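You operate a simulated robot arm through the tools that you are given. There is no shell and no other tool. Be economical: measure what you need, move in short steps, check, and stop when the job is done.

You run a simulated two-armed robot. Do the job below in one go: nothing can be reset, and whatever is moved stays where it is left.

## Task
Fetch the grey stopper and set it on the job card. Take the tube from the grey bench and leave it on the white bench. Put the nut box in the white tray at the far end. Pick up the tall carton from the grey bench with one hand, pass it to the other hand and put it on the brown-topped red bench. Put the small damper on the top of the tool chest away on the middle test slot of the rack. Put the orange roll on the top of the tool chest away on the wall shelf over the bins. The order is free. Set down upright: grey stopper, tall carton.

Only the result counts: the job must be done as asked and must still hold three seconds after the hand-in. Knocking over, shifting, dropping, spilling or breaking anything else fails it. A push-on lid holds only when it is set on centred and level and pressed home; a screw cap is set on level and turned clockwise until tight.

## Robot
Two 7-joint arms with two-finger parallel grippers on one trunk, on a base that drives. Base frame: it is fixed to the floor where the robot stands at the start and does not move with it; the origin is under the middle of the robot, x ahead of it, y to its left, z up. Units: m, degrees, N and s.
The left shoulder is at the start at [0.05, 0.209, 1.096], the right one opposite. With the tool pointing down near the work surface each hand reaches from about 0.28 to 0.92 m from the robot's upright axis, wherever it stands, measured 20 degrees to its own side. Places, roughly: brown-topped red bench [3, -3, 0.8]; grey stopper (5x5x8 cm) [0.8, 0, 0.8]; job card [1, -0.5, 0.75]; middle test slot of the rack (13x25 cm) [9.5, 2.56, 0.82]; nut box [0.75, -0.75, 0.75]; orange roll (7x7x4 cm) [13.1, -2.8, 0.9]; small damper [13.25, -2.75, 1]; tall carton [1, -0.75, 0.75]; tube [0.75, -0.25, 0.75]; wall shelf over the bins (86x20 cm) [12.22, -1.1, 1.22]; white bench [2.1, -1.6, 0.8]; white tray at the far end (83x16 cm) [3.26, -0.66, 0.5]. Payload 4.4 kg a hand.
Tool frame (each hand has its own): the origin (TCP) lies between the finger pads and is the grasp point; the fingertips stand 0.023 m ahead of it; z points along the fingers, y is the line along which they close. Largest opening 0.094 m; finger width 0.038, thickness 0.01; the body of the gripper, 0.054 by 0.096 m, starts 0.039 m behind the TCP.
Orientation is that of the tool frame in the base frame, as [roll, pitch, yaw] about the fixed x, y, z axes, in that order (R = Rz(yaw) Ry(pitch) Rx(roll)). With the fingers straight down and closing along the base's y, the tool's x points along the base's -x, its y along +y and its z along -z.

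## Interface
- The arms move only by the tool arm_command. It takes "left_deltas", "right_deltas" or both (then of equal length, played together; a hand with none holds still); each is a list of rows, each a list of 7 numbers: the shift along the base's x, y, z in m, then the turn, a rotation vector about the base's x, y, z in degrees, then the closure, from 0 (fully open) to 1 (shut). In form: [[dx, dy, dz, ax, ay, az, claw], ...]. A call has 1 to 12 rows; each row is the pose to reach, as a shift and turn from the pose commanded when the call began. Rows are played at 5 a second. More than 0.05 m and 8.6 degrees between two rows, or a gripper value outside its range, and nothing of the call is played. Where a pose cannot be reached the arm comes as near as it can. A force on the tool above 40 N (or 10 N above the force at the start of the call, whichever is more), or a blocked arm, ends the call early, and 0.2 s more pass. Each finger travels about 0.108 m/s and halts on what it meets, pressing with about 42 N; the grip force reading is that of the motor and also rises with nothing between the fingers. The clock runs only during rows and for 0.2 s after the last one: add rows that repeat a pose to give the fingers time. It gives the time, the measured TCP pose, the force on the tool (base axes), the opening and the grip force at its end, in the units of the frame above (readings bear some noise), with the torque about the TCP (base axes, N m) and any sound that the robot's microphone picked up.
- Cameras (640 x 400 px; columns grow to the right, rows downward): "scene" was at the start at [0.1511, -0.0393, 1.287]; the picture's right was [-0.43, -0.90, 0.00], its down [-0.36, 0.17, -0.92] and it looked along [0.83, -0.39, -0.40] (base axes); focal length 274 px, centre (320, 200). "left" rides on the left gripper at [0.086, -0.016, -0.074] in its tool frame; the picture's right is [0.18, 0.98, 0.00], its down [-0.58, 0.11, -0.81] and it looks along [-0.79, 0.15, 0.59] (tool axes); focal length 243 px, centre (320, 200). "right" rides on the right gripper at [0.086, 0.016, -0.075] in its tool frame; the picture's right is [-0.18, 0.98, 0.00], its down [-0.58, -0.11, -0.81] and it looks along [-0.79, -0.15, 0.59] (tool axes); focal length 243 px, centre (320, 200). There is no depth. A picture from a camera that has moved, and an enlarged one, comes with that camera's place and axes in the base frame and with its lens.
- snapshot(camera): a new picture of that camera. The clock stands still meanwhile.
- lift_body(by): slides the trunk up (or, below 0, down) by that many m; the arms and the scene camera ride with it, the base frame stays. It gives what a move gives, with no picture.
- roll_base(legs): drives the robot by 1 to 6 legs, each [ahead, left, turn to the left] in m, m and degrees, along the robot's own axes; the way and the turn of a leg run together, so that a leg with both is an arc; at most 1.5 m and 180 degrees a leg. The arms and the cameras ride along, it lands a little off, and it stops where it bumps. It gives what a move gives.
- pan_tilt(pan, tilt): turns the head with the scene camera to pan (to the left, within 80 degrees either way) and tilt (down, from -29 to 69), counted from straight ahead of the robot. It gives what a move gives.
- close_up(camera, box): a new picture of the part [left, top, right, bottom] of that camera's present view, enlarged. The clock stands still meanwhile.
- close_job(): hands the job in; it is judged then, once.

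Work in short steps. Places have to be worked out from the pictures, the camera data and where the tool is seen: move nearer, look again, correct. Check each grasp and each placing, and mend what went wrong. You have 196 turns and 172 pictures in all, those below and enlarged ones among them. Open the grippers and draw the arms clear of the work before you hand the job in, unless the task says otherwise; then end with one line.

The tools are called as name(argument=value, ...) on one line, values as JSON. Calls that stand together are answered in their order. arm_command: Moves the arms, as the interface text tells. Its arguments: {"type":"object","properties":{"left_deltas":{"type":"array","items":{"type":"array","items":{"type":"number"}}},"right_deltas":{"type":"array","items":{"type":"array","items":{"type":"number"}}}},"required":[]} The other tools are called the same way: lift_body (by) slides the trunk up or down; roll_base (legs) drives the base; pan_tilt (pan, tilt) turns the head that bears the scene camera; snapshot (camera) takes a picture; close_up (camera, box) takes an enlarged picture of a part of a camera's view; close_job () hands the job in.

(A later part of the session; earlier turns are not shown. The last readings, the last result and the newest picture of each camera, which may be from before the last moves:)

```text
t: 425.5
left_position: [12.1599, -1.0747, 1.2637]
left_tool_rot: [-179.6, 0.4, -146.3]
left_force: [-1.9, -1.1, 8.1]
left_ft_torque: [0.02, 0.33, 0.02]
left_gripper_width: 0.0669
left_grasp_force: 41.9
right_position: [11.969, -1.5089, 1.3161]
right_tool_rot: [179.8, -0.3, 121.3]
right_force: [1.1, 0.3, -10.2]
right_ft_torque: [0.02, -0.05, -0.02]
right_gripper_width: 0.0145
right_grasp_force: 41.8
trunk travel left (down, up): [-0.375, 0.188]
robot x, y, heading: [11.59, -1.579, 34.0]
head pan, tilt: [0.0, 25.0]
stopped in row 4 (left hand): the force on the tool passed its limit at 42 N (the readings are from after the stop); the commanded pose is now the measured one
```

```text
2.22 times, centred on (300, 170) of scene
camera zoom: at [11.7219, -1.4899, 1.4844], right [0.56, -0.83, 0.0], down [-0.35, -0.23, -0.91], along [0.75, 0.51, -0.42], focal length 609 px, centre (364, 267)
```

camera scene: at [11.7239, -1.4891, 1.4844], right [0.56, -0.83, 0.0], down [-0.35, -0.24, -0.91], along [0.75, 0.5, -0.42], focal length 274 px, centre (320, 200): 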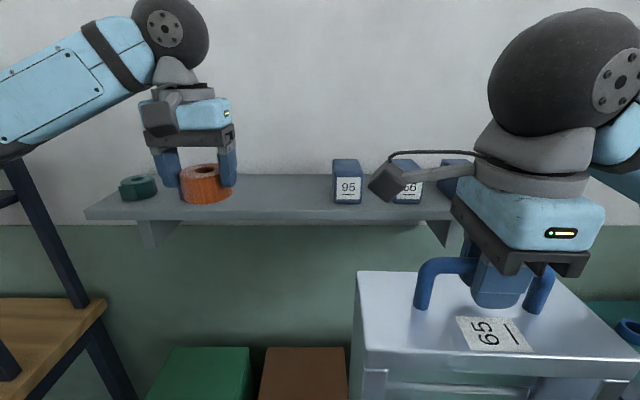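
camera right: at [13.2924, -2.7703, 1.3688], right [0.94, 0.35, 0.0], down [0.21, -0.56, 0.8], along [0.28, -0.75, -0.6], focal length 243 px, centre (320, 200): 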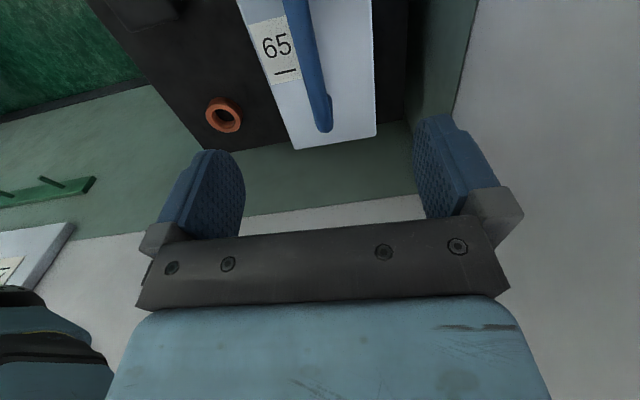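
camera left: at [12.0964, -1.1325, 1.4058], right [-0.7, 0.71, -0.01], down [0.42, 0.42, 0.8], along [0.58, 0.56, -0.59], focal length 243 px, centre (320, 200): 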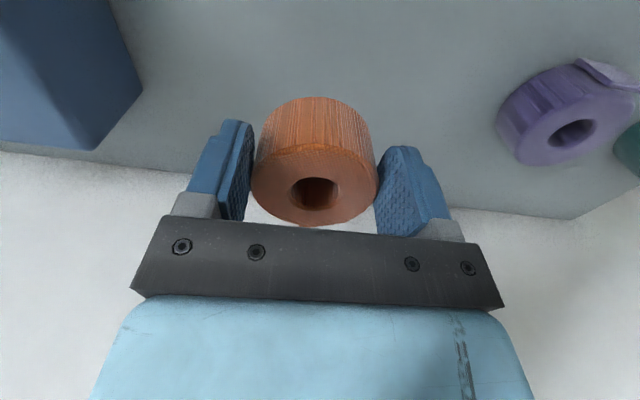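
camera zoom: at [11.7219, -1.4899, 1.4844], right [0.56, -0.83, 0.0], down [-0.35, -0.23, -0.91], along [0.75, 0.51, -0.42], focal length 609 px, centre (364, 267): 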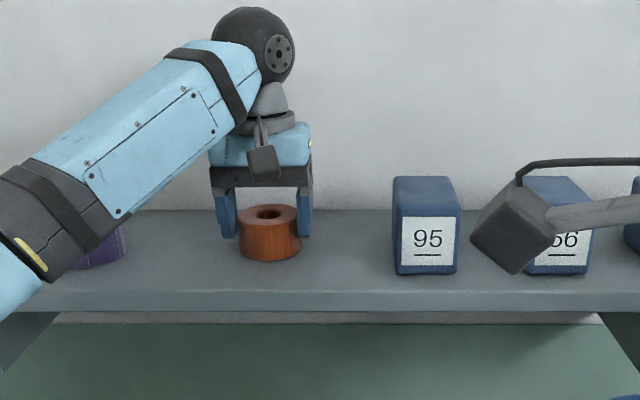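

The roll stands on the shelf. I ease up 1 mm, open, and lift straight up.

arm_command(left_deltas=[[0, 0, 0.001, 0, 0, 0, 0.8], [0, 0, 0.001, 0, 0, 0, 0.3], [0, 0, 0.001, 0, 0, 0, 0.1], [0, 0, 0.001, 0, 0, 0, 0.1], [0, 0, 0.03, 0, 0, 0, 0.1], [0, 0, 0.07, 0, 0, 0, 0.1], [0, 0, 0.1, 0, 0, 0, 0.1], [-0.04, -0.02, 0.11, 0, 0, 0, 0.1], [-0.08, -0.04, 0.11, 0, 0, 0, 0], [-0.12, -0.06, 0.11, 0, 0, 0, 0], [-0.16, -0.08, 0.11, 0, 0, 0, 0], [-0.2, -0.1, 0.11, 0, 0, 0, 0]])

close_up(camera="scene", box=[80, 60, 440, 260])

```text
t: 428.1
left_position: [11.9601, -1.1732, 1.3705]
left_tool_rot: [-179.6, 0.5, -146.1]
left_force: [-0.2, 0.6, -0.3]
left_ft_torque: [-0.01, -0.03, 0.0]
left_gripper_width: 0.0939
left_grasp_force: 0.0
right_position: [11.9682, -1.5083, 1.3161]
right_tool_rot: [179.7, -0.3, 121.2]
right_force: [-1.1, 0.2, -10.6]
right_ft_torque: [-0.03, 0.01, -0.02]
right_gripper_width: 0.0146
right_grasp_force: 41.7
trunk travel left (down, up): [-0.375, 0.188]
robot x, y, heading: [11.5915, -1.5803, 33.8]
head pan, tilt: [0.0, 25.0]
```

```text
1.78 times, centred on (260, 160) of scene
camera zoom: at [11.7218, -1.4893, 1.4848], right [0.56, -0.83, 0.0], down [-0.35, -0.24, -0.91], along [0.75, 0.5, -0.42], focal length 487 px, centre (427, 271)
```

zoom: 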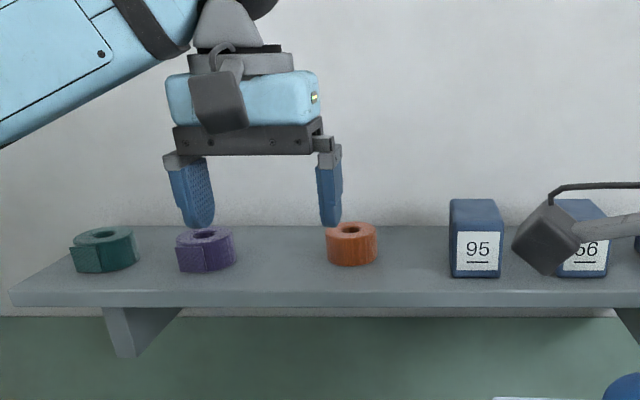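

The roll is placed. Next the damper to the rack near (9.5, 2.56). I look left along the wall.

pan_tilt(pan=75, tilt=15)

snapshot(camera="scene")

```text
t: 429.6
left_position: [11.9626, -1.1745, 1.373]
left_tool_rot: [-179.4, 0.3, -146.2]
left_force: [-0.4, 0.1, 0.4]
left_ft_torque: [0.0, 0.0, 0.01]
left_gripper_width: 0.094
left_grasp_force: 0.0
right_position: [11.9703, -1.5083, 1.3173]
right_tool_rot: [179.7, -0.4, 121.2]
right_force: [-0.7, 0.2, -10.3]
right_ft_torque: [0.02, -0.02, 0.03]
right_gripper_width: 0.0144
right_grasp_force: 42.7
trunk travel left (down, up): [-0.375, 0.188]
robot x, y, heading: [11.5877, -1.577, 33.9]
head pan, tilt: [75.0, 15.0]
```

```text
44 pictures are left
camera scene: at [11.6165, -1.4519, 1.5009], right [0.95, 0.32, 0.0], down [0.08, -0.25, -0.97], along [-0.31, 0.91, -0.26], focal length 274 px, centre (320, 200)
```

scene: 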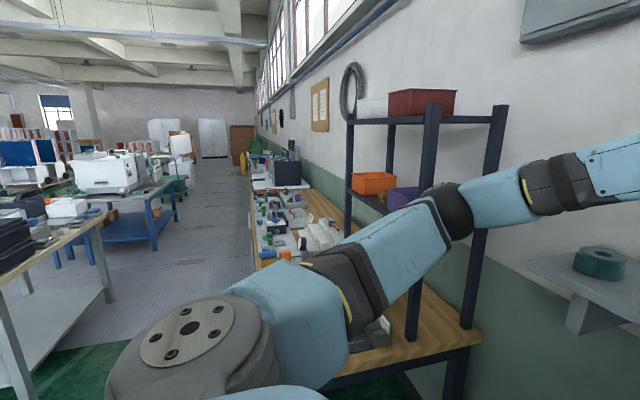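

An aisle (s≈7.75–8.87) runs along the wall benches. I tuck the left hand, back off to s≈8.3 and slide left 3.4 m.

arm_command(left_deltas=[[-0.045, -0.005, 0, 0, 0, 0, 0], [-0.09, -0.01, 0, 0, 0, 0, 0], [-0.135, -0.015, 0, 0, 0, 0, 0], [-0.18, -0.02, 0, 0, 0, 0, 0], [-0.206, -0.024, 0, 0, 0, 0, 0]])

roll_base(legs=[[-0.47, 0, 0], [0, 1.2, 0], [0, 1.2, 0], [0, 1.0, 0]])

pan_tilt(pan=45, tilt=22)

snapshot(camera="scene")

```text
t: 430.8
left_position: [11.754, -1.1981, 1.3729]
left_tool_rot: [-179.5, 0.4, -146.2]
left_force: [0.9, -0.1, 0.1]
left_ft_torque: [-0.01, 0.01, -0.03]
left_gripper_width: 0.0942
left_grasp_force: 0.0
right_position: [11.9704, -1.5073, 1.3168]
right_tool_rot: [179.7, -0.3, 121.2]
right_force: [1.0, -0.7, -9.9]
right_ft_torque: [0.02, -0.02, 0.01]
right_gripper_width: 0.0147
right_grasp_force: 42.0
trunk travel left (down, up): [-0.375, 0.188]
robot x, y, heading: [11.5907, -1.5766, 33.5]
head pan, tilt: [75.0, 15.0]
```

```text
t: 462.9
left_position: [9.5022, 1.3671, 1.3725]
left_tool_rot: [-179.6, 0.3, -146.5]
left_force: [0.7, -0.3, 0.3]
left_ft_torque: [-0.01, 0.02, -0.04]
left_gripper_width: 0.0941
left_grasp_force: 0.0
right_position: [9.7154, 1.054, 1.3166]
right_tool_rot: [179.7, -0.3, 120.9]
right_force: [0.3, -0.4, -9.8]
right_ft_torque: [0.02, -0.01, -0.02]
right_gripper_width: 0.0143
right_grasp_force: 41.8
trunk travel left (down, up): [-0.375, 0.188]
robot x, y, heading: [9.3349, 0.9867, 33.5]
head pan, tilt: [75.0, 15.0]
```

```text
t: 463.8
left_position: [9.5025, 1.3657, 1.3726]
left_tool_rot: [-179.6, 0.2, -146.7]
left_force: [-0.7, -0.1, -0.1]
left_ft_torque: [0.01, -0.05, 0.01]
left_gripper_width: 0.0942
left_grasp_force: 0.1
right_position: [9.716, 1.0542, 1.3166]
right_tool_rot: [179.7, -0.3, 120.8]
right_force: [-0.1, 0.5, -10.3]
right_ft_torque: [-0.02, 0.02, -0.03]
right_gripper_width: 0.0145
right_grasp_force: 41.5
trunk travel left (down, up): [-0.375, 0.188]
robot x, y, heading: [9.3352, 0.9894, 33.3]
head pan, tilt: [45.0, 22.0]
```

```text
43 pictures are left
camera scene: at [9.4096, 1.1146, 1.4895], right [0.98, -0.2, 0.0], down [-0.08, -0.37, -0.93], along [0.19, 0.91, -0.37], focal length 274 px, centre (320, 200)
```

scene: 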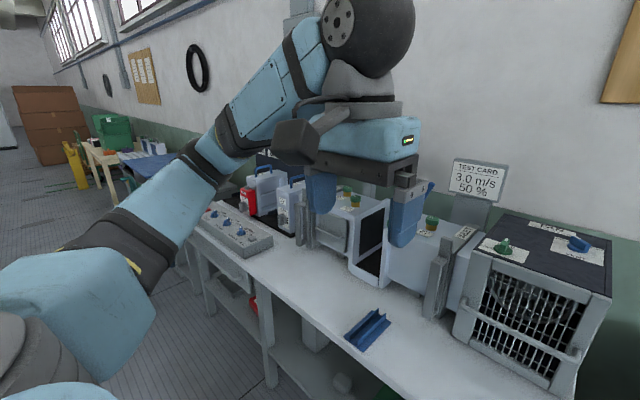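

close_up(camera="scene", box=[180, 120, 480, 300])

```text
2.13 times, centred on (330, 210) of scene
camera zoom: at [9.4096, 1.1146, 1.4895], right [0.98, -0.2, 0.0], down [-0.08, -0.37, -0.93], along [0.19, 0.91, -0.37], focal length 585 px, centre (299, 179)
```

zoom: 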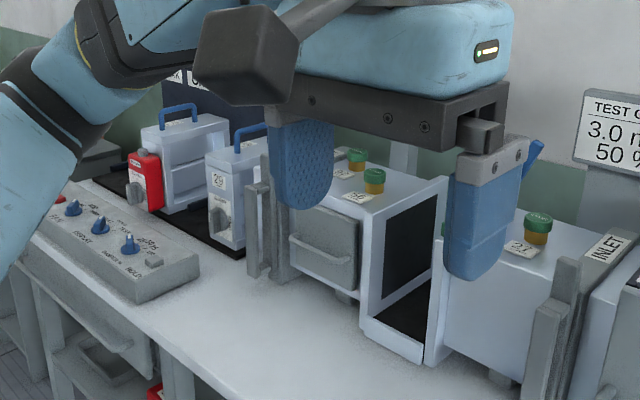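

A test rig is on this bench; the rack with dampers is further left. I slide left 1.0 m and look frontally.

roll_base(legs=[[0, 1.0, 0]])

pan_tilt(pan=12, tilt=35)

snapshot(camera="scene")

```text
t: 472.9
left_position: [8.9504, 2.2027, 1.3722]
left_tool_rot: [-179.7, 0.3, -146.7]
left_force: [0.0, 0.3, 0.1]
left_ft_torque: [0.01, 0.01, 0.02]
left_gripper_width: 0.0939
left_grasp_force: 0.1
right_position: [9.1616, 1.8915, 1.3171]
right_tool_rot: [179.7, -0.3, 120.9]
right_force: [1.4, 0.4, -9.3]
right_ft_torque: [-0.01, 0.05, -0.01]
right_gripper_width: 0.0145
right_grasp_force: 41.8
trunk travel left (down, up): [-0.375, 0.188]
robot x, y, heading: [8.7822, 1.8258, 33.6]
head pan, tilt: [45.0, 22.0]
```

```text
t: 473.9
left_position: [8.9497, 2.2037, 1.3727]
left_tool_rot: [-179.7, 0.3, -146.7]
left_force: [-0.1, 0.6, 0.0]
left_ft_torque: [0.0, -0.01, -0.04]
left_gripper_width: 0.094
left_grasp_force: 0.0
right_position: [9.1634, 1.891, 1.3157]
right_tool_rot: [179.8, -0.3, 120.9]
right_force: [-0.7, 0.2, -9.4]
right_ft_torque: [0.01, 0.01, 0.02]
right_gripper_width: 0.0144
right_grasp_force: 41.7
trunk travel left (down, up): [-0.375, 0.188]
robot x, y, heading: [8.7856, 1.8223, 33.3]
head pan, tilt: [12.0, 35.0]
```

```text
41 pictures are left
camera scene: at [8.9009, 1.924, 1.4689], right [0.71, -0.7, 0.0], down [-0.4, -0.41, -0.82], along [0.57, 0.58, -0.57], focal length 274 px, centre (320, 200)
```

scene: 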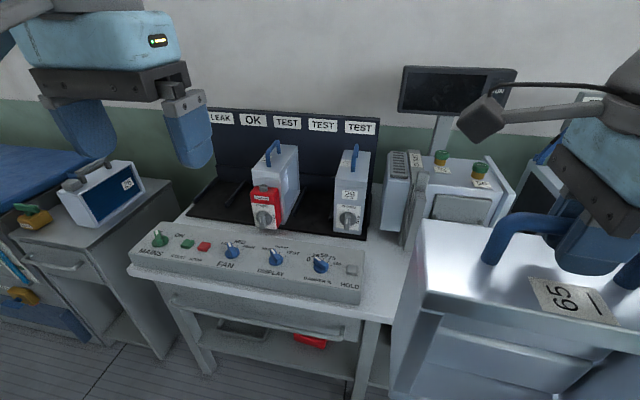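

The labelled panel shows LEAK, OK, TEST, TEST, TEST: the middle TEST slot is free between two standing dampers. I zoom in to measure.

close_up(camera="scene", box=[180, 90, 400, 250])

```text
2.50 times, centred on (290, 170) of scene
camera zoom: at [8.9009, 1.924, 1.4689], right [0.71, -0.7, 0.0], down [-0.4, -0.41, -0.82], along [0.57, 0.58, -0.57], focal length 685 px, centre (395, 275)
```

zoom: 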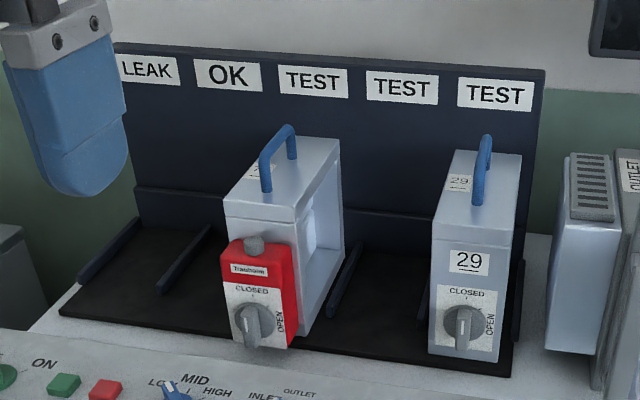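

The free slot lies between rails at ℓ≈3.085 and 3.205; its centre is (9.504, 2.559), depth along 34°. I slide left 0.36 m and ahead 0.24 m, then raise and turn the damper by +93°.

roll_base(legs=[[0, 0.36, 0], [0.24, 0, 0]])

arm_command(right_deltas=[[0, 0, 0.005, 0, 0, 7.7, 1], [0, 0, 0.01, 0, 0, 15.4, 1], [0, 0, 0.015, 0, 0, 23.1, 1], [0, 0, 0.02, 0, 0, 30.8, 1], [0, 0, 0.025, 0, 0, 38.5, 1], [0, 0, 0.03, 0, 0, 46.2, 1], [0, 0, 0.035, 0, 0, 53.9, 1], [0, 0, 0.04, 0, 0, 61.6, 1], [0, 0, 0.045, 0, 0, 69.3, 1], [0, 0, 0.05, 0, 0, 77, 1], [0, 0, 0.05, 0, 0, 85, 1], [0, 0, 0.05, 0, 0, 92.5, 1]])

snapshot(camera="scene")

```text
t: 479.1
left_position: [8.9487, 2.6393, 1.3736]
left_tool_rot: [-179.7, 0.4, -146.6]
left_force: [-0.3, 0.7, 0.3]
left_ft_torque: [-0.04, 0.01, -0.02]
left_gripper_width: 0.094
left_grasp_force: 0.2
right_position: [9.1615, 2.3259, 1.3157]
right_tool_rot: [179.6, -0.3, 120.9]
right_force: [-0.2, 0.4, -9.5]
right_ft_torque: [0.0, 0.01, -0.01]
right_gripper_width: 0.0145
right_grasp_force: 42.4
trunk travel left (down, up): [-0.375, 0.188]
robot x, y, heading: [8.7792, 2.2635, 33.4]
head pan, tilt: [12.0, 35.0]
```

```text
t: 481.7
left_position: [8.9476, 2.6382, 1.3727]
left_tool_rot: [-179.7, 0.4, -146.6]
left_force: [0.6, -0.4, -0.4]
left_ft_torque: [-0.04, 0.0, -0.03]
left_gripper_width: 0.0941
left_grasp_force: 0.0
right_position: [9.1632, 2.3259, 1.3668]
right_tool_rot: [179.7, -0.4, -146.4]
right_force: [-0.2, 1.4, -10.7]
right_ft_torque: [0.01, -0.03, 0.03]
right_gripper_width: 0.0145
right_grasp_force: 41.3
trunk travel left (down, up): [-0.375, 0.188]
robot x, y, heading: [8.7817, 2.2624, 33.9]
head pan, tilt: [12.0, 35.0]
```

```text
39 pictures are left
camera scene: at [8.8998, 2.3593, 1.4688], right [0.71, -0.7, 0.0], down [-0.4, -0.41, -0.82], along [0.57, 0.58, -0.57], focal length 274 px, centre (320, 200)
```

scene: 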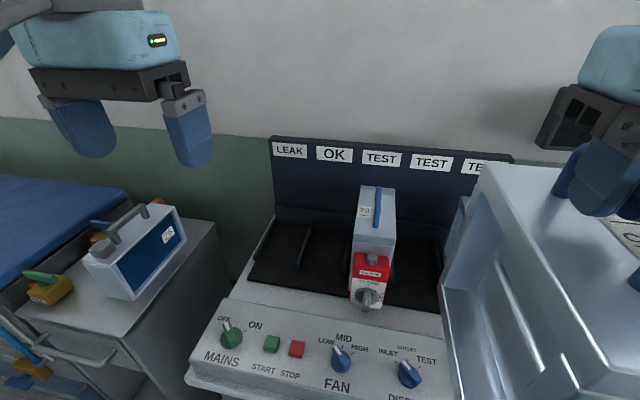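

The damper is already in line with the slot (ℓ≈3.15). I pan to view slot and damper together.

pan_tilt(pan=-12, tilt=32)

snapshot(camera="scene")

snapshot(camera="right")

```text
t: 482.5
left_position: [8.9492, 2.639, 1.3731]
left_tool_rot: [-179.5, 0.5, -146.6]
left_force: [0.3, -0.3, 0.3]
left_ft_torque: [0.03, 0.02, -0.01]
left_gripper_width: 0.094
left_grasp_force: 0.0
right_position: [9.1618, 2.3276, 1.3655]
right_tool_rot: [179.7, -0.4, -146.7]
right_force: [-0.1, 0.3, -10.0]
right_ft_torque: [-0.02, -0.02, -0.03]
right_gripper_width: 0.0146
right_grasp_force: 41.8
trunk travel left (down, up): [-0.375, 0.188]
robot x, y, heading: [8.7803, 2.2593, 33.5]
head pan, tilt: [-12.0, 32.0]
```

```text
38 pictures are left
camera scene: at [8.9214, 2.3294, 1.4735], right [0.37, -0.93, 0.0], down [-0.49, -0.19, -0.85], along [0.79, 0.31, -0.53], focal length 274 px, centre (320, 200)
```

scene: 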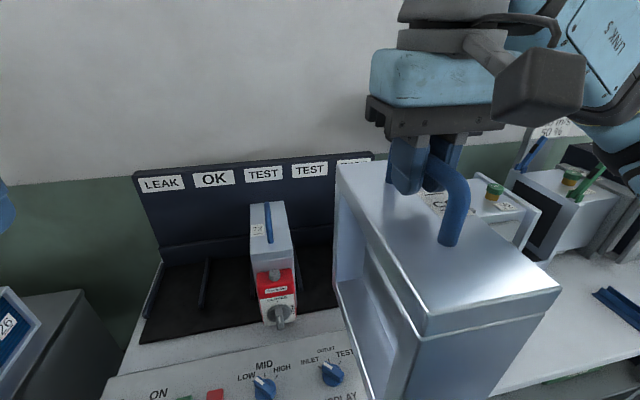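

```text
37 pictures are left
camera right: at [9.0807, 2.2929, 1.4425], right [-0.39, 0.92, 0.0], down [0.55, 0.23, 0.8], along [0.74, 0.31, -0.6], focal length 243 px, centre (320, 200)
```

right: 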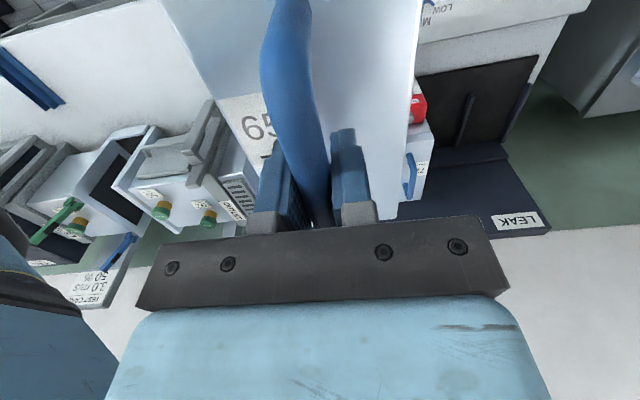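

Damper thickness ≈0.093, its centre in line with the slot. I carry it forward 0.424 m at the same height to above the slot.

arm_command(right_deltas=[[0.0353, 0.0235, 0, 0, 0, 0, 1], [0.0706, 0.047, 0, 0, 0, 0, 1], [0.1058, 0.0706, 0, 0, 0, 0, 1], [0.1411, 0.0941, 0, 0, 0, 0, 1], [0.1764, 0.1177, 0, 0, 0, 0, 1], [0.2117, 0.1412, 0, 0, 0, 0, 1], [0.247, 0.1647, 0, 0, 0, 0, 1], [0.2822, 0.1882, 0, 0, 0, 0, 1], [0.3175, 0.2118, 0, 0, 0, 0, 1], [0.3528, 0.2353, 0, 0, 0, 0, 1]])

snapshot(camera="scene")

snapshot(camera="right")

```text
t: 484.7
left_position: [8.9485, 2.6405, 1.3718]
left_tool_rot: [-179.6, 0.3, -146.6]
left_force: [-0.1, 0.2, -0.6]
left_ft_torque: [-0.05, -0.01, 0.0]
left_gripper_width: 0.0939
left_grasp_force: 0.0
right_position: [9.5162, 2.5634, 1.3648]
right_tool_rot: [179.8, -0.4, -146.6]
right_force: [0.3, 0.0, -9.6]
right_ft_torque: [-0.01, 0.03, 0.01]
right_gripper_width: 0.0144
right_grasp_force: 41.7
trunk travel left (down, up): [-0.375, 0.188]
robot x, y, heading: [8.7821, 2.2579, 33.4]
head pan, tilt: [-12.0, 32.0]
```

```text
36 pictures are left
camera scene: at [8.9222, 2.3322, 1.4732], right [0.37, -0.93, 0.0], down [-0.49, -0.2, -0.85], along [0.79, 0.31, -0.53], focal length 274 px, centre (320, 200)
```

scene: 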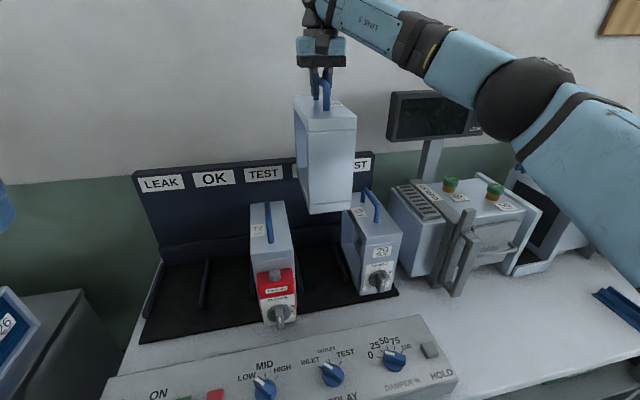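

```text
35 pictures are left
camera right: at [9.4352, 2.5294, 1.4411], right [-0.39, 0.92, 0.0], down [0.55, 0.23, 0.8], along [0.74, 0.31, -0.6], focal length 243 px, centre (320, 200)
```

right: 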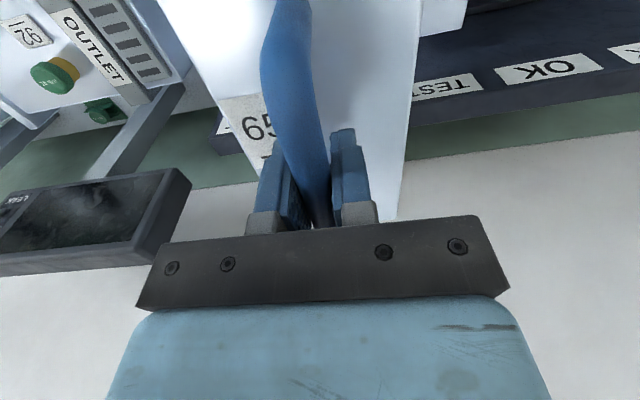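

close_up(camera="scene", box=[230, 180, 430, 340])

```text
2.50 times, centred on (330, 260) of scene
camera zoom: at [8.9222, 2.3322, 1.4732], right [0.37, -0.93, 0.0], down [-0.49, -0.2, -0.85], along [0.79, 0.31, -0.53], focal length 685 px, centre (295, 50)
```

zoom: 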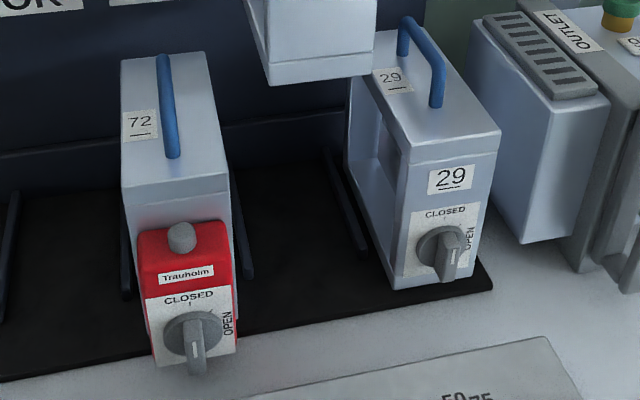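

Rails seen now: slot spans ℓ≈3.08–3.21, damper centred at 3.145. I lower to about 4 cm above the floor and check.

arm_command(right_deltas=[[0, 0, -0.045, 0, 0, 0, 1], [0, 0, -0.09, 0, 0, 0, 1], [0, 0, -0.135, 0, 0, 0, 1], [0, 0, -0.18, 0, 0, 0, 1], [0, 0, -0.22, 0, 0, 0, 1], [0, 0, -0.255, 0, 0, 0, 1]])

close_up(camera="scene", box=[230, 160, 430, 340])

```text
t: 485.2
left_position: [8.9466, 2.6361, 1.3735]
left_tool_rot: [-179.7, 0.5, -146.6]
left_force: [0.5, 0.3, 0.3]
left_ft_torque: [-0.04, 0.08, 0.02]
left_gripper_width: 0.094
left_grasp_force: 0.1
right_position: [9.5073, 2.5576, 1.3339]
right_tool_rot: [179.2, 0.6, -146.2]
right_force: [-26.7, -13.3, 38.6]
right_ft_torque: [0.24, -0.07, 0.13]
right_gripper_width: 0.0135
right_grasp_force: 37.4
trunk travel left (down, up): [-0.375, 0.188]
robot x, y, heading: [8.7824, 2.2575, 33.4]
head pan, tilt: [-12.0, 32.0]
stopped in row 2 (right hand): the force on the tool passed its limit at 77 N (the readings are from after the stop); the commanded pose is now the measured one
```

```text
2.22 times, centred on (330, 250) of scene
camera zoom: at [8.9174, 2.3264, 1.4745], right [0.36, -0.93, 0.0], down [-0.49, -0.19, -0.85], along [0.79, 0.31, -0.53], focal length 609 px, centre (298, 89)
```

zoom: 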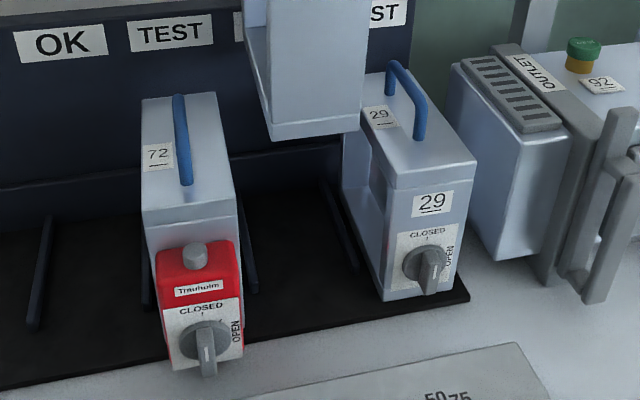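

The far end caught the panel's top edge (label plane is at s≈9.47, top ≈1.14): the damper is ~25 cm long, so I'm ~2 cm too deep. I raise, shift back, and check how it hangs.

arm_command(right_deltas=[[0, 0, 0.02, 0, 0, 0, 1], [0, 0, 0.045, 0, 0, 0, 1], [-0.014, -0.0095, 0.045, 0, 0, 0, 1]])

close_up(camera="scene", box=[230, 60, 430, 240])

snapshot(camera="right")

```text
t: 486.0
left_position: [8.9493, 2.6369, 1.3727]
left_tool_rot: [-179.5, 0.5, -146.6]
left_force: [0.1, 0.3, 0.0]
left_ft_torque: [0.02, 0.01, -0.04]
left_gripper_width: 0.0938
left_grasp_force: 0.1
right_position: [9.5013, 2.5501, 1.3688]
right_tool_rot: [179.5, 0.1, -146.5]
right_force: [1.1, -0.5, -9.6]
right_ft_torque: [-0.06, 0.03, 0.01]
right_gripper_width: 0.0143
right_grasp_force: 42.2
trunk travel left (down, up): [-0.375, 0.188]
robot x, y, heading: [8.7813, 2.259, 33.3]
head pan, tilt: [-12.0, 32.0]
```

```text
2.22 times, centred on (330, 150) of scene
camera zoom: at [8.9224, 2.3281, 1.4733], right [0.36, -0.93, 0.0], down [-0.49, -0.19, -0.85], along [0.79, 0.31, -0.53], focal length 609 px, centre (298, 311)
```

zoom: 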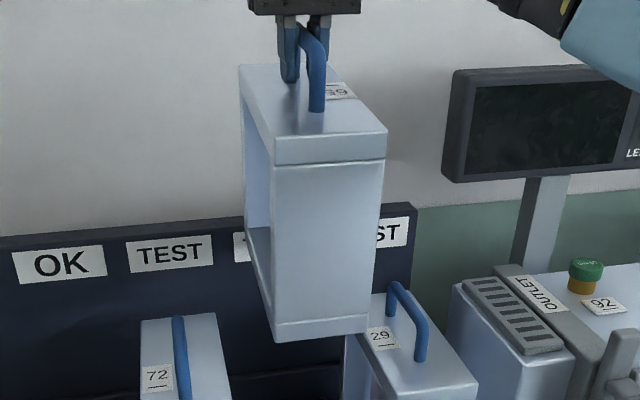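

```text
31 pictures are left
camera right: at [9.4194, 2.5146, 1.4446], right [-0.39, 0.92, 0.01], down [0.55, 0.22, 0.81], along [0.74, 0.32, -0.59], focal length 243 px, centre (320, 200)
```

right: 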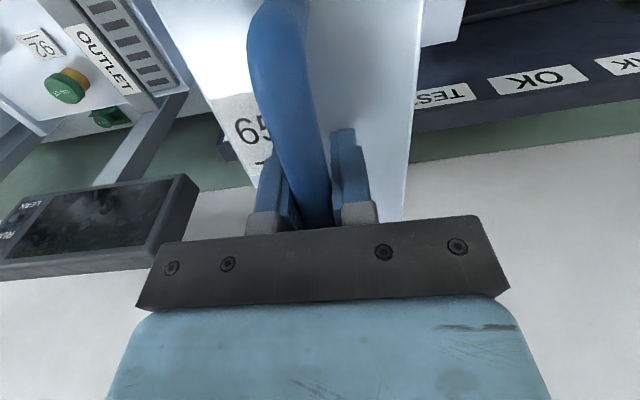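

The damper slid a few mm in the grip but hangs nearly level; its near edge is at s≈9.204, sides within the slot. I shift 1 cm further back and lower in small steps past the panel top.

arm_command(right_deltas=[[-0.008, -0.0055, 0, 0, 0, 0, 1], [-0.008, -0.0055, -0.015, 0, 0, 0, 1], [-0.008, -0.0055, -0.03, 0, 0, 0, 1], [-0.008, -0.0055, -0.045, 0, 0, 0, 1], [-0.008, -0.0055, -0.06, 0, 0, 0, 1], [-0.008, -0.0055, -0.075, 0, 0, 0, 1], [-0.008, -0.0055, -0.09, 0, 0, 0, 1]])

close_up(camera="scene", box=[230, 120, 430, 300])

```text
t: 487.6
left_position: [8.949, 2.6387, 1.3724]
left_tool_rot: [-179.6, 0.3, -146.6]
left_force: [0.7, -0.9, 0.1]
left_ft_torque: [-0.01, -0.02, 0.0]
left_gripper_width: 0.0939
left_grasp_force: 0.0
right_position: [9.4932, 2.5457, 1.2794]
right_tool_rot: [179.4, 0.1, -146.5]
right_force: [-0.3, 0.7, -9.8]
right_ft_torque: [-0.04, 0.03, -0.02]
right_gripper_width: 0.0143
right_grasp_force: 42.5
trunk travel left (down, up): [-0.375, 0.188]
robot x, y, heading: [8.7797, 2.2578, 33.4]
head pan, tilt: [-12.0, 32.0]
```

```text
2.22 times, centred on (330, 210) of scene
camera zoom: at [8.9225, 2.3294, 1.4733], right [0.36, -0.93, 0.0], down [-0.49, -0.19, -0.85], along [0.79, 0.31, -0.53], focal length 609 px, centre (298, 178)
```

zoom: 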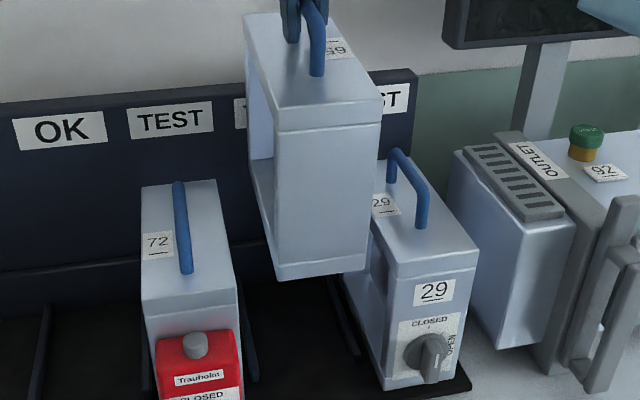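

arm_command(right_deltas=[[0, 0, -0.03, 0, 0, 0, 1], [0, 0, -0.06, 0, 0, 0, 1], [0, 0, -0.09, 0, 0, 0, 1]])

snapshot(camera="scene")

```text
t: 488.4
left_position: [8.9507, 2.6394, 1.3733]
left_tool_rot: [-179.7, 0.3, -146.5]
left_force: [-0.4, 0.2, -0.4]
left_ft_torque: [-0.02, 0.03, 0.01]
left_gripper_width: 0.0939
left_grasp_force: 0.2
right_position: [9.4908, 2.5457, 1.1896]
right_tool_rot: [179.4, 0.1, -146.4]
right_force: [-0.2, -0.6, -10.2]
right_ft_torque: [0.0, 0.03, 0.04]
right_gripper_width: 0.0144
right_grasp_force: 41.7
trunk travel left (down, up): [-0.375, 0.188]
robot x, y, heading: [8.779, 2.2587, 33.2]
head pan, tilt: [-12.0, 32.0]
```

```text
29 pictures are left
camera scene: at [8.9227, 2.3297, 1.4733], right [0.36, -0.93, 0.0], down [-0.49, -0.19, -0.85], along [0.79, 0.31, -0.53], focal length 274 px, centre (320, 200)
```

scene: 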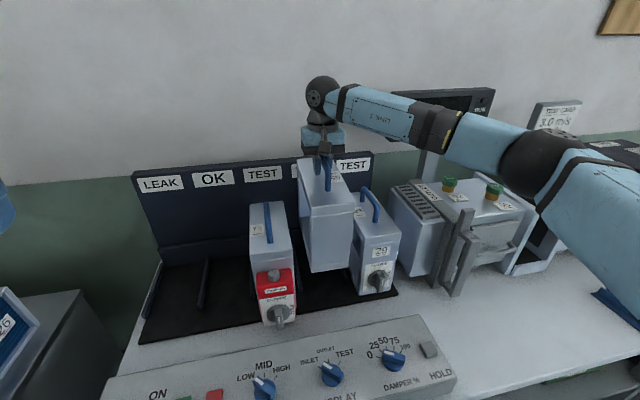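

Clear of everything around. I lower to about 2–3 cm above the slot floor and look.

arm_command(right_deltas=[[0, 0, -0.03, 0, 0, 0, 1], [0, 0, -0.06, 0, 0, 0, 1], [0, 0, -0.08, 0, 0, 0, 1], [0, 0, -0.092, 0, 0, 0, 1]])

close_up(camera="scene", box=[230, 160, 430, 340])

```text
t: 489.4
left_position: [8.9498, 2.6387, 1.3715]
left_tool_rot: [-179.5, 0.3, -146.6]
left_force: [-0.5, 1.1, -0.2]
left_ft_torque: [0.0, 0.03, 0.0]
left_gripper_width: 0.094
left_grasp_force: 0.0
right_position: [9.4911, 2.546, 1.0967]
right_tool_rot: [179.4, 0.1, -146.4]
right_force: [0.3, 0.6, -9.9]
right_ft_torque: [0.0, 0.02, 0.04]
right_gripper_width: 0.0143
right_grasp_force: 42.6
trunk travel left (down, up): [-0.375, 0.188]
robot x, y, heading: [8.7816, 2.262, 33.2]
head pan, tilt: [-12.0, 32.0]
```

```text
2.22 times, centred on (330, 250) of scene
camera zoom: at [8.9225, 2.3296, 1.4733], right [0.36, -0.93, 0.0], down [-0.49, -0.19, -0.85], along [0.79, 0.31, -0.53], focal length 609 px, centre (298, 89)
```

zoom: 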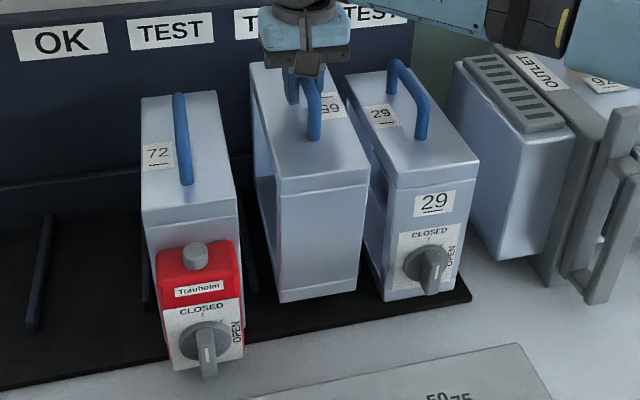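

Nicely between the neighbours. I creep down to contact.

arm_command(right_deltas=[[0, 0, -0.01, 0, 0, 0, 1], [0, 0, -0.018, 0, 0, 0, 1], [0, 0, -0.022, 0, 0, 0, 1], [0, 0, -0.026, 0, 0, 0, 1]])

close_up(camera="scene", box=[230, 160, 430, 340])

```text
t: 490.4
left_position: [8.9408, 2.6348, 1.3762]
left_tool_rot: [-179.5, 0.7, -146.6]
left_force: [0.3, 0.1, 0.6]
left_ft_torque: [-0.02, -0.02, -0.02]
left_gripper_width: 0.0939
left_grasp_force: 0.1
right_position: [9.4854, 2.5439, 1.0805]
right_tool_rot: [179.4, 0.6, -146.4]
right_force: [-21.3, -15.0, 28.3]
right_ft_torque: [0.41, -0.63, -0.24]
right_gripper_width: 0.0136
right_grasp_force: 42.3
trunk travel left (down, up): [-0.375, 0.188]
robot x, y, heading: [8.781, 2.2631, 33.4]
head pan, tilt: [-12.0, 32.0]
```

```text
2.22 times, centred on (330, 250) of scene
camera zoom: at [8.9133, 2.3246, 1.4749], right [0.36, -0.93, 0.0], down [-0.49, -0.19, -0.85], along [0.79, 0.31, -0.52], focal length 609 px, centre (298, 89)
```

zoom: 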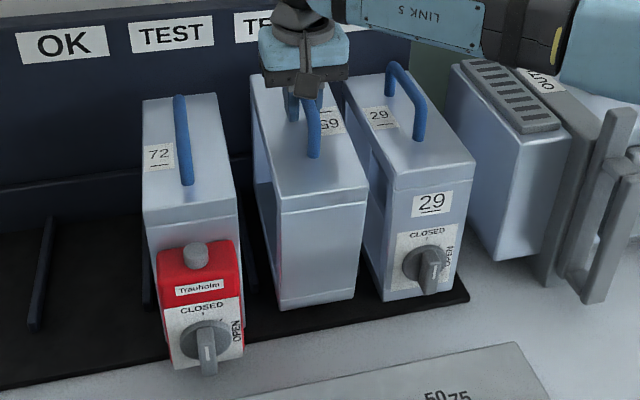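

Contact with a backward push at about 1–2 cm above the floor: likely the far end again on the back ledge. I raise 15 mm, move 12 mm back, and lower again gently.

arm_command(right_deltas=[[0, 0, 0.01, 0, 0, 0, 1], [-0.004, -0.002, 0.015, 0, 0, 0, 1], [-0.01, -0.007, 0.015, 0, 0, 0, 1], [-0.01, -0.007, 0.008, 0, 0, 0, 1], [-0.01, -0.007, 0.003, 0, 0, 0, 1], [-0.01, -0.007, -0.002, 0, 0, 0, 1]])

arm_command(right_deltas=[[0, 0, -0.002, 0, 0, 0, 1], [0, 0, -0.004, 0, 0, 0, 1], [0, 0, -0.006, 0, 0, 0, 1]])

close_up(camera="scene", box=[230, 160, 430, 340])

```text
t: 491.8
left_position: [8.9448, 2.637, 1.3748]
left_tool_rot: [-179.5, 0.7, -146.6]
left_force: [-0.1, 0.0, -0.7]
left_ft_torque: [0.01, -0.01, 0.0]
left_gripper_width: 0.0938
left_grasp_force: 0.0
right_position: [9.4773, 2.5376, 1.0746]
right_tool_rot: [179.3, 0.5, -146.4]
right_force: [-10.5, -8.3, 15.8]
right_ft_torque: [0.78, -1.22, -0.13]
right_gripper_width: 0.0148
right_grasp_force: 42.0
trunk travel left (down, up): [-0.375, 0.188]
robot x, y, heading: [8.7779, 2.2554, 33.0]
head pan, tilt: [-12.0, 32.0]
```

```text
t: 492.6
left_position: [8.9449, 2.6348, 1.3726]
left_tool_rot: [-179.5, 0.8, -146.7]
left_force: [-0.5, 0.4, 0.2]
left_ft_torque: [0.01, 0.01, 0.0]
left_gripper_width: 0.0938
left_grasp_force: 0.0
right_position: [9.477, 2.5371, 1.0741]
right_tool_rot: [179.2, 0.6, -146.4]
right_force: [-15.7, -12.3, 19.9]
right_ft_torque: [0.12, -0.94, -0.52]
right_gripper_width: 0.0147
right_grasp_force: 42.0
trunk travel left (down, up): [-0.375, 0.188]
robot x, y, heading: [8.7788, 2.2547, 33.5]
head pan, tilt: [-12.0, 32.0]
stopped in row 3 (right hand): the force on the tool passed its limit at 43 N (the readings are from after the stop); the commanded pose is now the measured one
```

```text
2.22 times, centred on (330, 250) of scene
camera zoom: at [8.9163, 2.3257, 1.4742], right [0.36, -0.93, 0.0], down [-0.49, -0.19, -0.85], along [0.79, 0.31, -0.53], focal length 609 px, centre (298, 89)
```

zoom: 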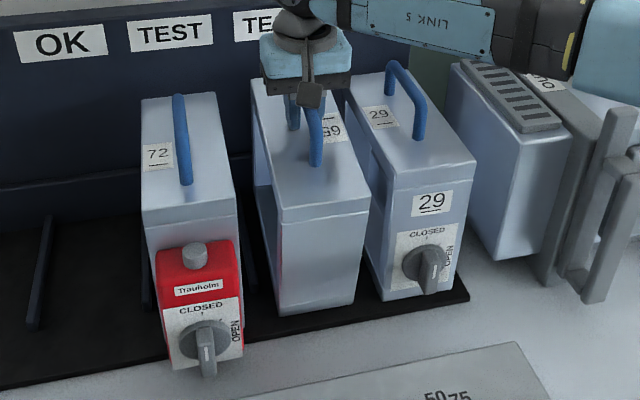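

Re-measuring with the floor at z≈0.816, the near edge is at s≈9.209 like its neighbour "29" — so this is the slot floor. I relieve the load by 2–3 mm and read.

arm_command(right_deltas=[[0, 0, 0.001, 0, 0, 0, 1], [0, 0, 0.003, 0, 0, 0, 1]])

```text
t: 493.2
left_position: [8.9448, 2.6366, 1.375]
left_tool_rot: [-179.4, 0.6, -146.6]
left_force: [0.0, 0.2, 0.1]
left_ft_torque: [-0.01, -0.07, 0.05]
left_gripper_width: 0.0942
left_grasp_force: 0.1
right_position: [9.4775, 2.5379, 1.0728]
right_tool_rot: [179.4, 0.5, -146.4]
right_force: [-14.5, -9.8, 15.9]
right_ft_torque: [0.51, -0.45, 0.4]
right_gripper_width: 0.0144
right_grasp_force: 41.9
trunk travel left (down, up): [-0.375, 0.188]
robot x, y, heading: [8.7823, 2.2614, 33.2]
head pan, tilt: [-12.0, 32.0]
```

The robot body had tipped slightly from the push; I raise further until the load vanishes.

arm_command(right_deltas=[[0, 0, 0.003, 0, 0, 0, 1], [0, 0, 0.006, 0, 0, 0, 1]])

```text
t: 493.8
left_position: [8.9481, 2.638, 1.3725]
left_tool_rot: [-179.5, 0.4, -146.6]
left_force: [-0.2, 0.4, 0.5]
left_ft_torque: [0.01, -0.04, -0.03]
left_gripper_width: 0.0941
left_grasp_force: 0.1
right_position: [9.483, 2.5392, 1.0751]
right_tool_rot: [179.4, 0.2, -146.5]
right_force: [-4.5, -1.0, -3.4]
right_ft_torque: [0.12, 0.05, 0.16]
right_gripper_width: 0.0146
right_grasp_force: 41.7
trunk travel left (down, up): [-0.375, 0.188]
robot x, y, heading: [8.778, 2.2591, 33.3]
head pan, tilt: [-12.0, 32.0]
```

Now the load is nearly zero and the damper rests on the floor with most of its weight. I take a close look before releasing.

close_up(camera="scene", box=[250, 170, 410, 320])

snapshot(camera="right")

```text
2.67 times, centred on (330, 245) of scene
camera zoom: at [8.9207, 2.3289, 1.4733], right [0.36, -0.93, 0.0], down [-0.49, -0.19, -0.85], along [0.79, 0.31, -0.53], focal length 731 px, centre (293, 80)
```

zoom: 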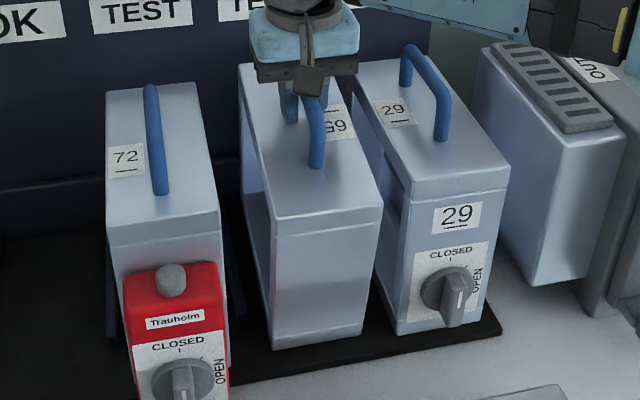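

```text
24 pictures are left
camera right: at [9.3999, 2.5037, 1.1508], right [-0.39, 0.92, 0.01], down [0.55, 0.22, 0.81], along [0.74, 0.32, -0.59], focal length 243 px, centre (320, 200)
```

right: 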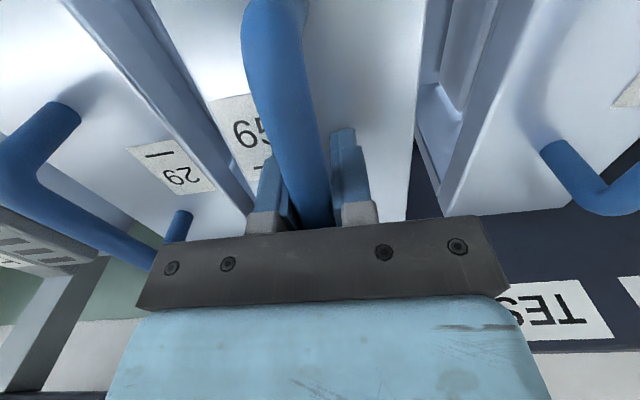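

The gap toward "29" is slightly tighter than toward "72". To be sure it sits between the rails, I lift 2 cm, shift 7 mm left, turn +2°, and set down again.

arm_command(right_deltas=[[0, 0, 0.01, 0, 0, 0, 1], [0, 0, 0.022, 0, 0, 0, 1], [-0.004, 0.006, 0.022, 0, 0, 2, 1], [-0.004, 0.006, 0.022, 0, 0, 2, 1]])

snapshot(camera="right")

close_up(camera="scene", box=[250, 170, 410, 320])

```text
t: 494.8
left_position: [8.95, 2.6376, 1.3727]
left_tool_rot: [-179.7, 0.3, -146.5]
left_force: [0.1, 0.4, 0.3]
left_ft_torque: [-0.01, 0.0, 0.0]
left_gripper_width: 0.0938
left_grasp_force: 0.0
right_position: [9.4777, 2.5441, 1.0981]
right_tool_rot: [179.3, 0.2, -144.4]
right_force: [-0.1, -0.6, -8.8]
right_ft_torque: [-0.04, 0.12, 0.01]
right_gripper_width: 0.0145
right_grasp_force: 42.0
trunk travel left (down, up): [-0.375, 0.188]
robot x, y, heading: [8.7844, 2.2593, 33.3]
head pan, tilt: [-12.0, 32.0]
```

```text
23 pictures are left
camera right: at [9.3979, 2.507, 1.1735], right [-0.42, 0.91, 0.01], down [0.54, 0.24, 0.81], along [0.73, 0.35, -0.59], focal length 243 px, centre (320, 200)
```

right: 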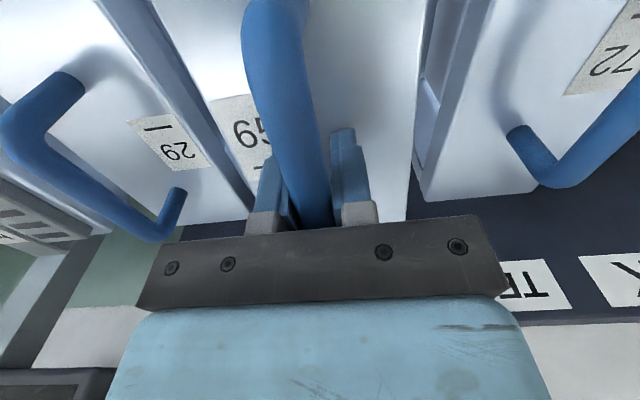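

```text
2.67 times, centred on (330, 245) of scene
camera zoom: at [8.9218, 2.329, 1.4734], right [0.36, -0.93, 0.0], down [-0.49, -0.19, -0.85], along [0.79, 0.31, -0.53], focal length 731 px, centre (293, 80)
```

zoom: 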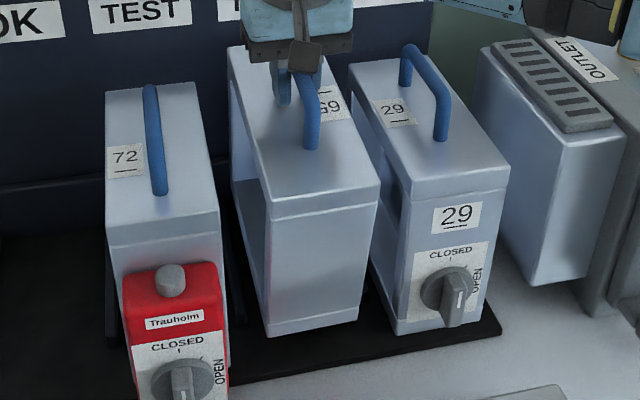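

Gaps on both sides now look even. I set it down gently.

arm_command(right_deltas=[[0, 0, -0.01, 0, 0, 0, 1], [0, 0, -0.018, 0, 0, 0, 1], [0, 0, -0.021, 0, 0, 0, 1]])

arm_command(right_deltas=[[0, 0, -0.002, 0, 0, 0, 1], [0, 0, -0.004, 0, 0, 0, 1]])

```text
t: 495.6
left_position: [8.9489, 2.6375, 1.3722]
left_tool_rot: [-179.5, 0.3, -146.6]
left_force: [-0.9, 0.1, -0.8]
left_ft_torque: [0.01, 0.02, -0.01]
left_gripper_width: 0.0939
left_grasp_force: 0.0
right_position: [9.4775, 2.5452, 1.0769]
right_tool_rot: [179.4, 0.3, -144.4]
right_force: [0.5, 0.3, -10.4]
right_ft_torque: [-0.03, 0.09, -0.02]
right_gripper_width: 0.0143
right_grasp_force: 41.9
trunk travel left (down, up): [-0.375, 0.188]
robot x, y, heading: [8.7823, 2.2595, 33.5]
head pan, tilt: [-12.0, 32.0]
```

```text
t: 496.2
left_position: [8.9489, 2.6381, 1.374]
left_tool_rot: [-179.5, 0.4, -146.7]
left_force: [-0.1, -0.1, 0.4]
left_ft_torque: [-0.02, -0.01, 0.05]
left_gripper_width: 0.0938
left_grasp_force: 0.0
right_position: [9.4761, 2.5458, 1.0746]
right_tool_rot: [179.3, 0.4, -144.4]
right_force: [-0.8, -0.1, -2.1]
right_ft_torque: [0.48, -0.72, 0.04]
right_gripper_width: 0.0145
right_grasp_force: 41.8
trunk travel left (down, up): [-0.375, 0.188]
robot x, y, heading: [8.7827, 2.2614, 33.6]
head pan, tilt: [-12.0, 32.0]
```

Contact begins at the far end (torque). I lower 4 mm more to see whether it levels onto the floor.

arm_command(right_deltas=[[0, 0, -0.002, 0, 0, 0, 1], [0, 0, -0.004, 0, 0, 0, 1], [0, 0, -0.004, 0, 0, 0, 1]])

close_up(camera="scene", box=[250, 170, 410, 320])

```text
t: 497.0
left_position: [8.9467, 2.6365, 1.3733]
left_tool_rot: [-179.5, 0.5, -146.6]
left_force: [0.1, 0.0, 0.0]
left_ft_torque: [-0.01, -0.04, 0.02]
left_gripper_width: 0.094
left_grasp_force: 0.1
right_position: [9.4749, 2.5454, 1.0735]
right_tool_rot: [179.3, 0.5, -144.5]
right_force: [-0.5, -0.4, 18.4]
right_ft_torque: [0.19, -0.97, -0.41]
right_gripper_width: 0.0145
right_grasp_force: 42.2
trunk travel left (down, up): [-0.375, 0.188]
robot x, y, heading: [8.7794, 2.2615, 33.4]
head pan, tilt: [-12.0, 32.0]
```

```text
2.67 times, centred on (330, 245) of scene
camera zoom: at [8.9178, 2.3278, 1.4742], right [0.36, -0.93, 0.0], down [-0.49, -0.19, -0.85], along [0.79, 0.31, -0.53], focal length 731 px, centre (293, 80)
```

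zoom: 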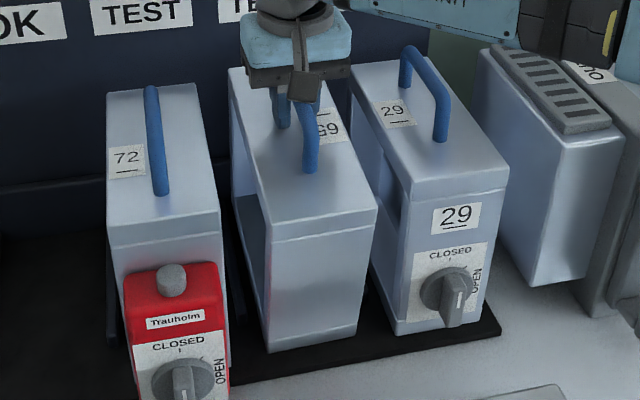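

Pressing 28 N, the contact centre moved near the middle: it stands on the slot floor. I ease 3 mm and open the gripper slowly.

arm_command(right_deltas=[[0, 0, 0.002, 0, 0, 0, 1], [0, 0, 0.003, 0, 0, 0, 1], [0, 0, 0.003, 0, 0, 0, 0.9], [0, 0, 0.003, 0, 0, 0, 0.75], [0, 0, 0.003, 0, 0, 0, 0.55], [0, 0, 0.003, 0, 0, 0, 0.55]])

close_up(camera="scene", box=[250, 170, 410, 320])

snapshot(camera="right")

```text
t: 498.4
left_position: [8.946, 2.6371, 1.3735]
left_tool_rot: [-179.5, 0.6, -146.5]
left_force: [-0.2, -0.4, 0.5]
left_ft_torque: [0.03, -0.05, -0.01]
left_gripper_width: 0.0942
left_grasp_force: 0.1
right_position: [9.4756, 2.5443, 1.074]
right_tool_rot: [179.3, 0.3, -144.4]
right_force: [-3.6, -0.9, 9.7]
right_ft_torque: [0.01, -0.12, -0.07]
right_gripper_width: 0.0411
right_grasp_force: 0.0
trunk travel left (down, up): [-0.375, 0.188]
robot x, y, heading: [8.7776, 2.2602, 33.2]
head pan, tilt: [-12.0, 32.0]
```

```text
2.67 times, centred on (330, 245) of scene
camera zoom: at [8.9187, 2.3282, 1.4738], right [0.36, -0.93, 0.0], down [-0.49, -0.19, -0.85], along [0.79, 0.31, -0.53], focal length 731 px, centre (293, 80)
```

zoom: 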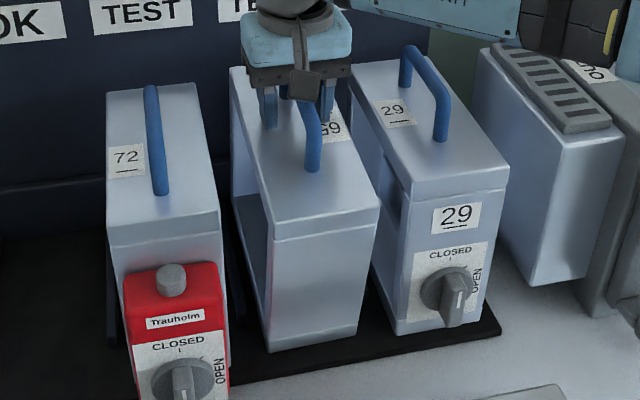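

```text
19 pictures are left
camera right: at [9.395, 2.5064, 1.1493], right [-0.42, 0.91, 0.01], down [0.54, 0.24, 0.81], along [0.73, 0.35, -0.59], focal length 243 px, centre (320, 200)
```

right: 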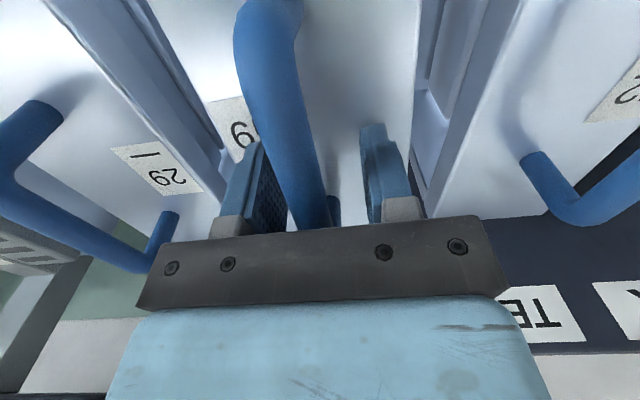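

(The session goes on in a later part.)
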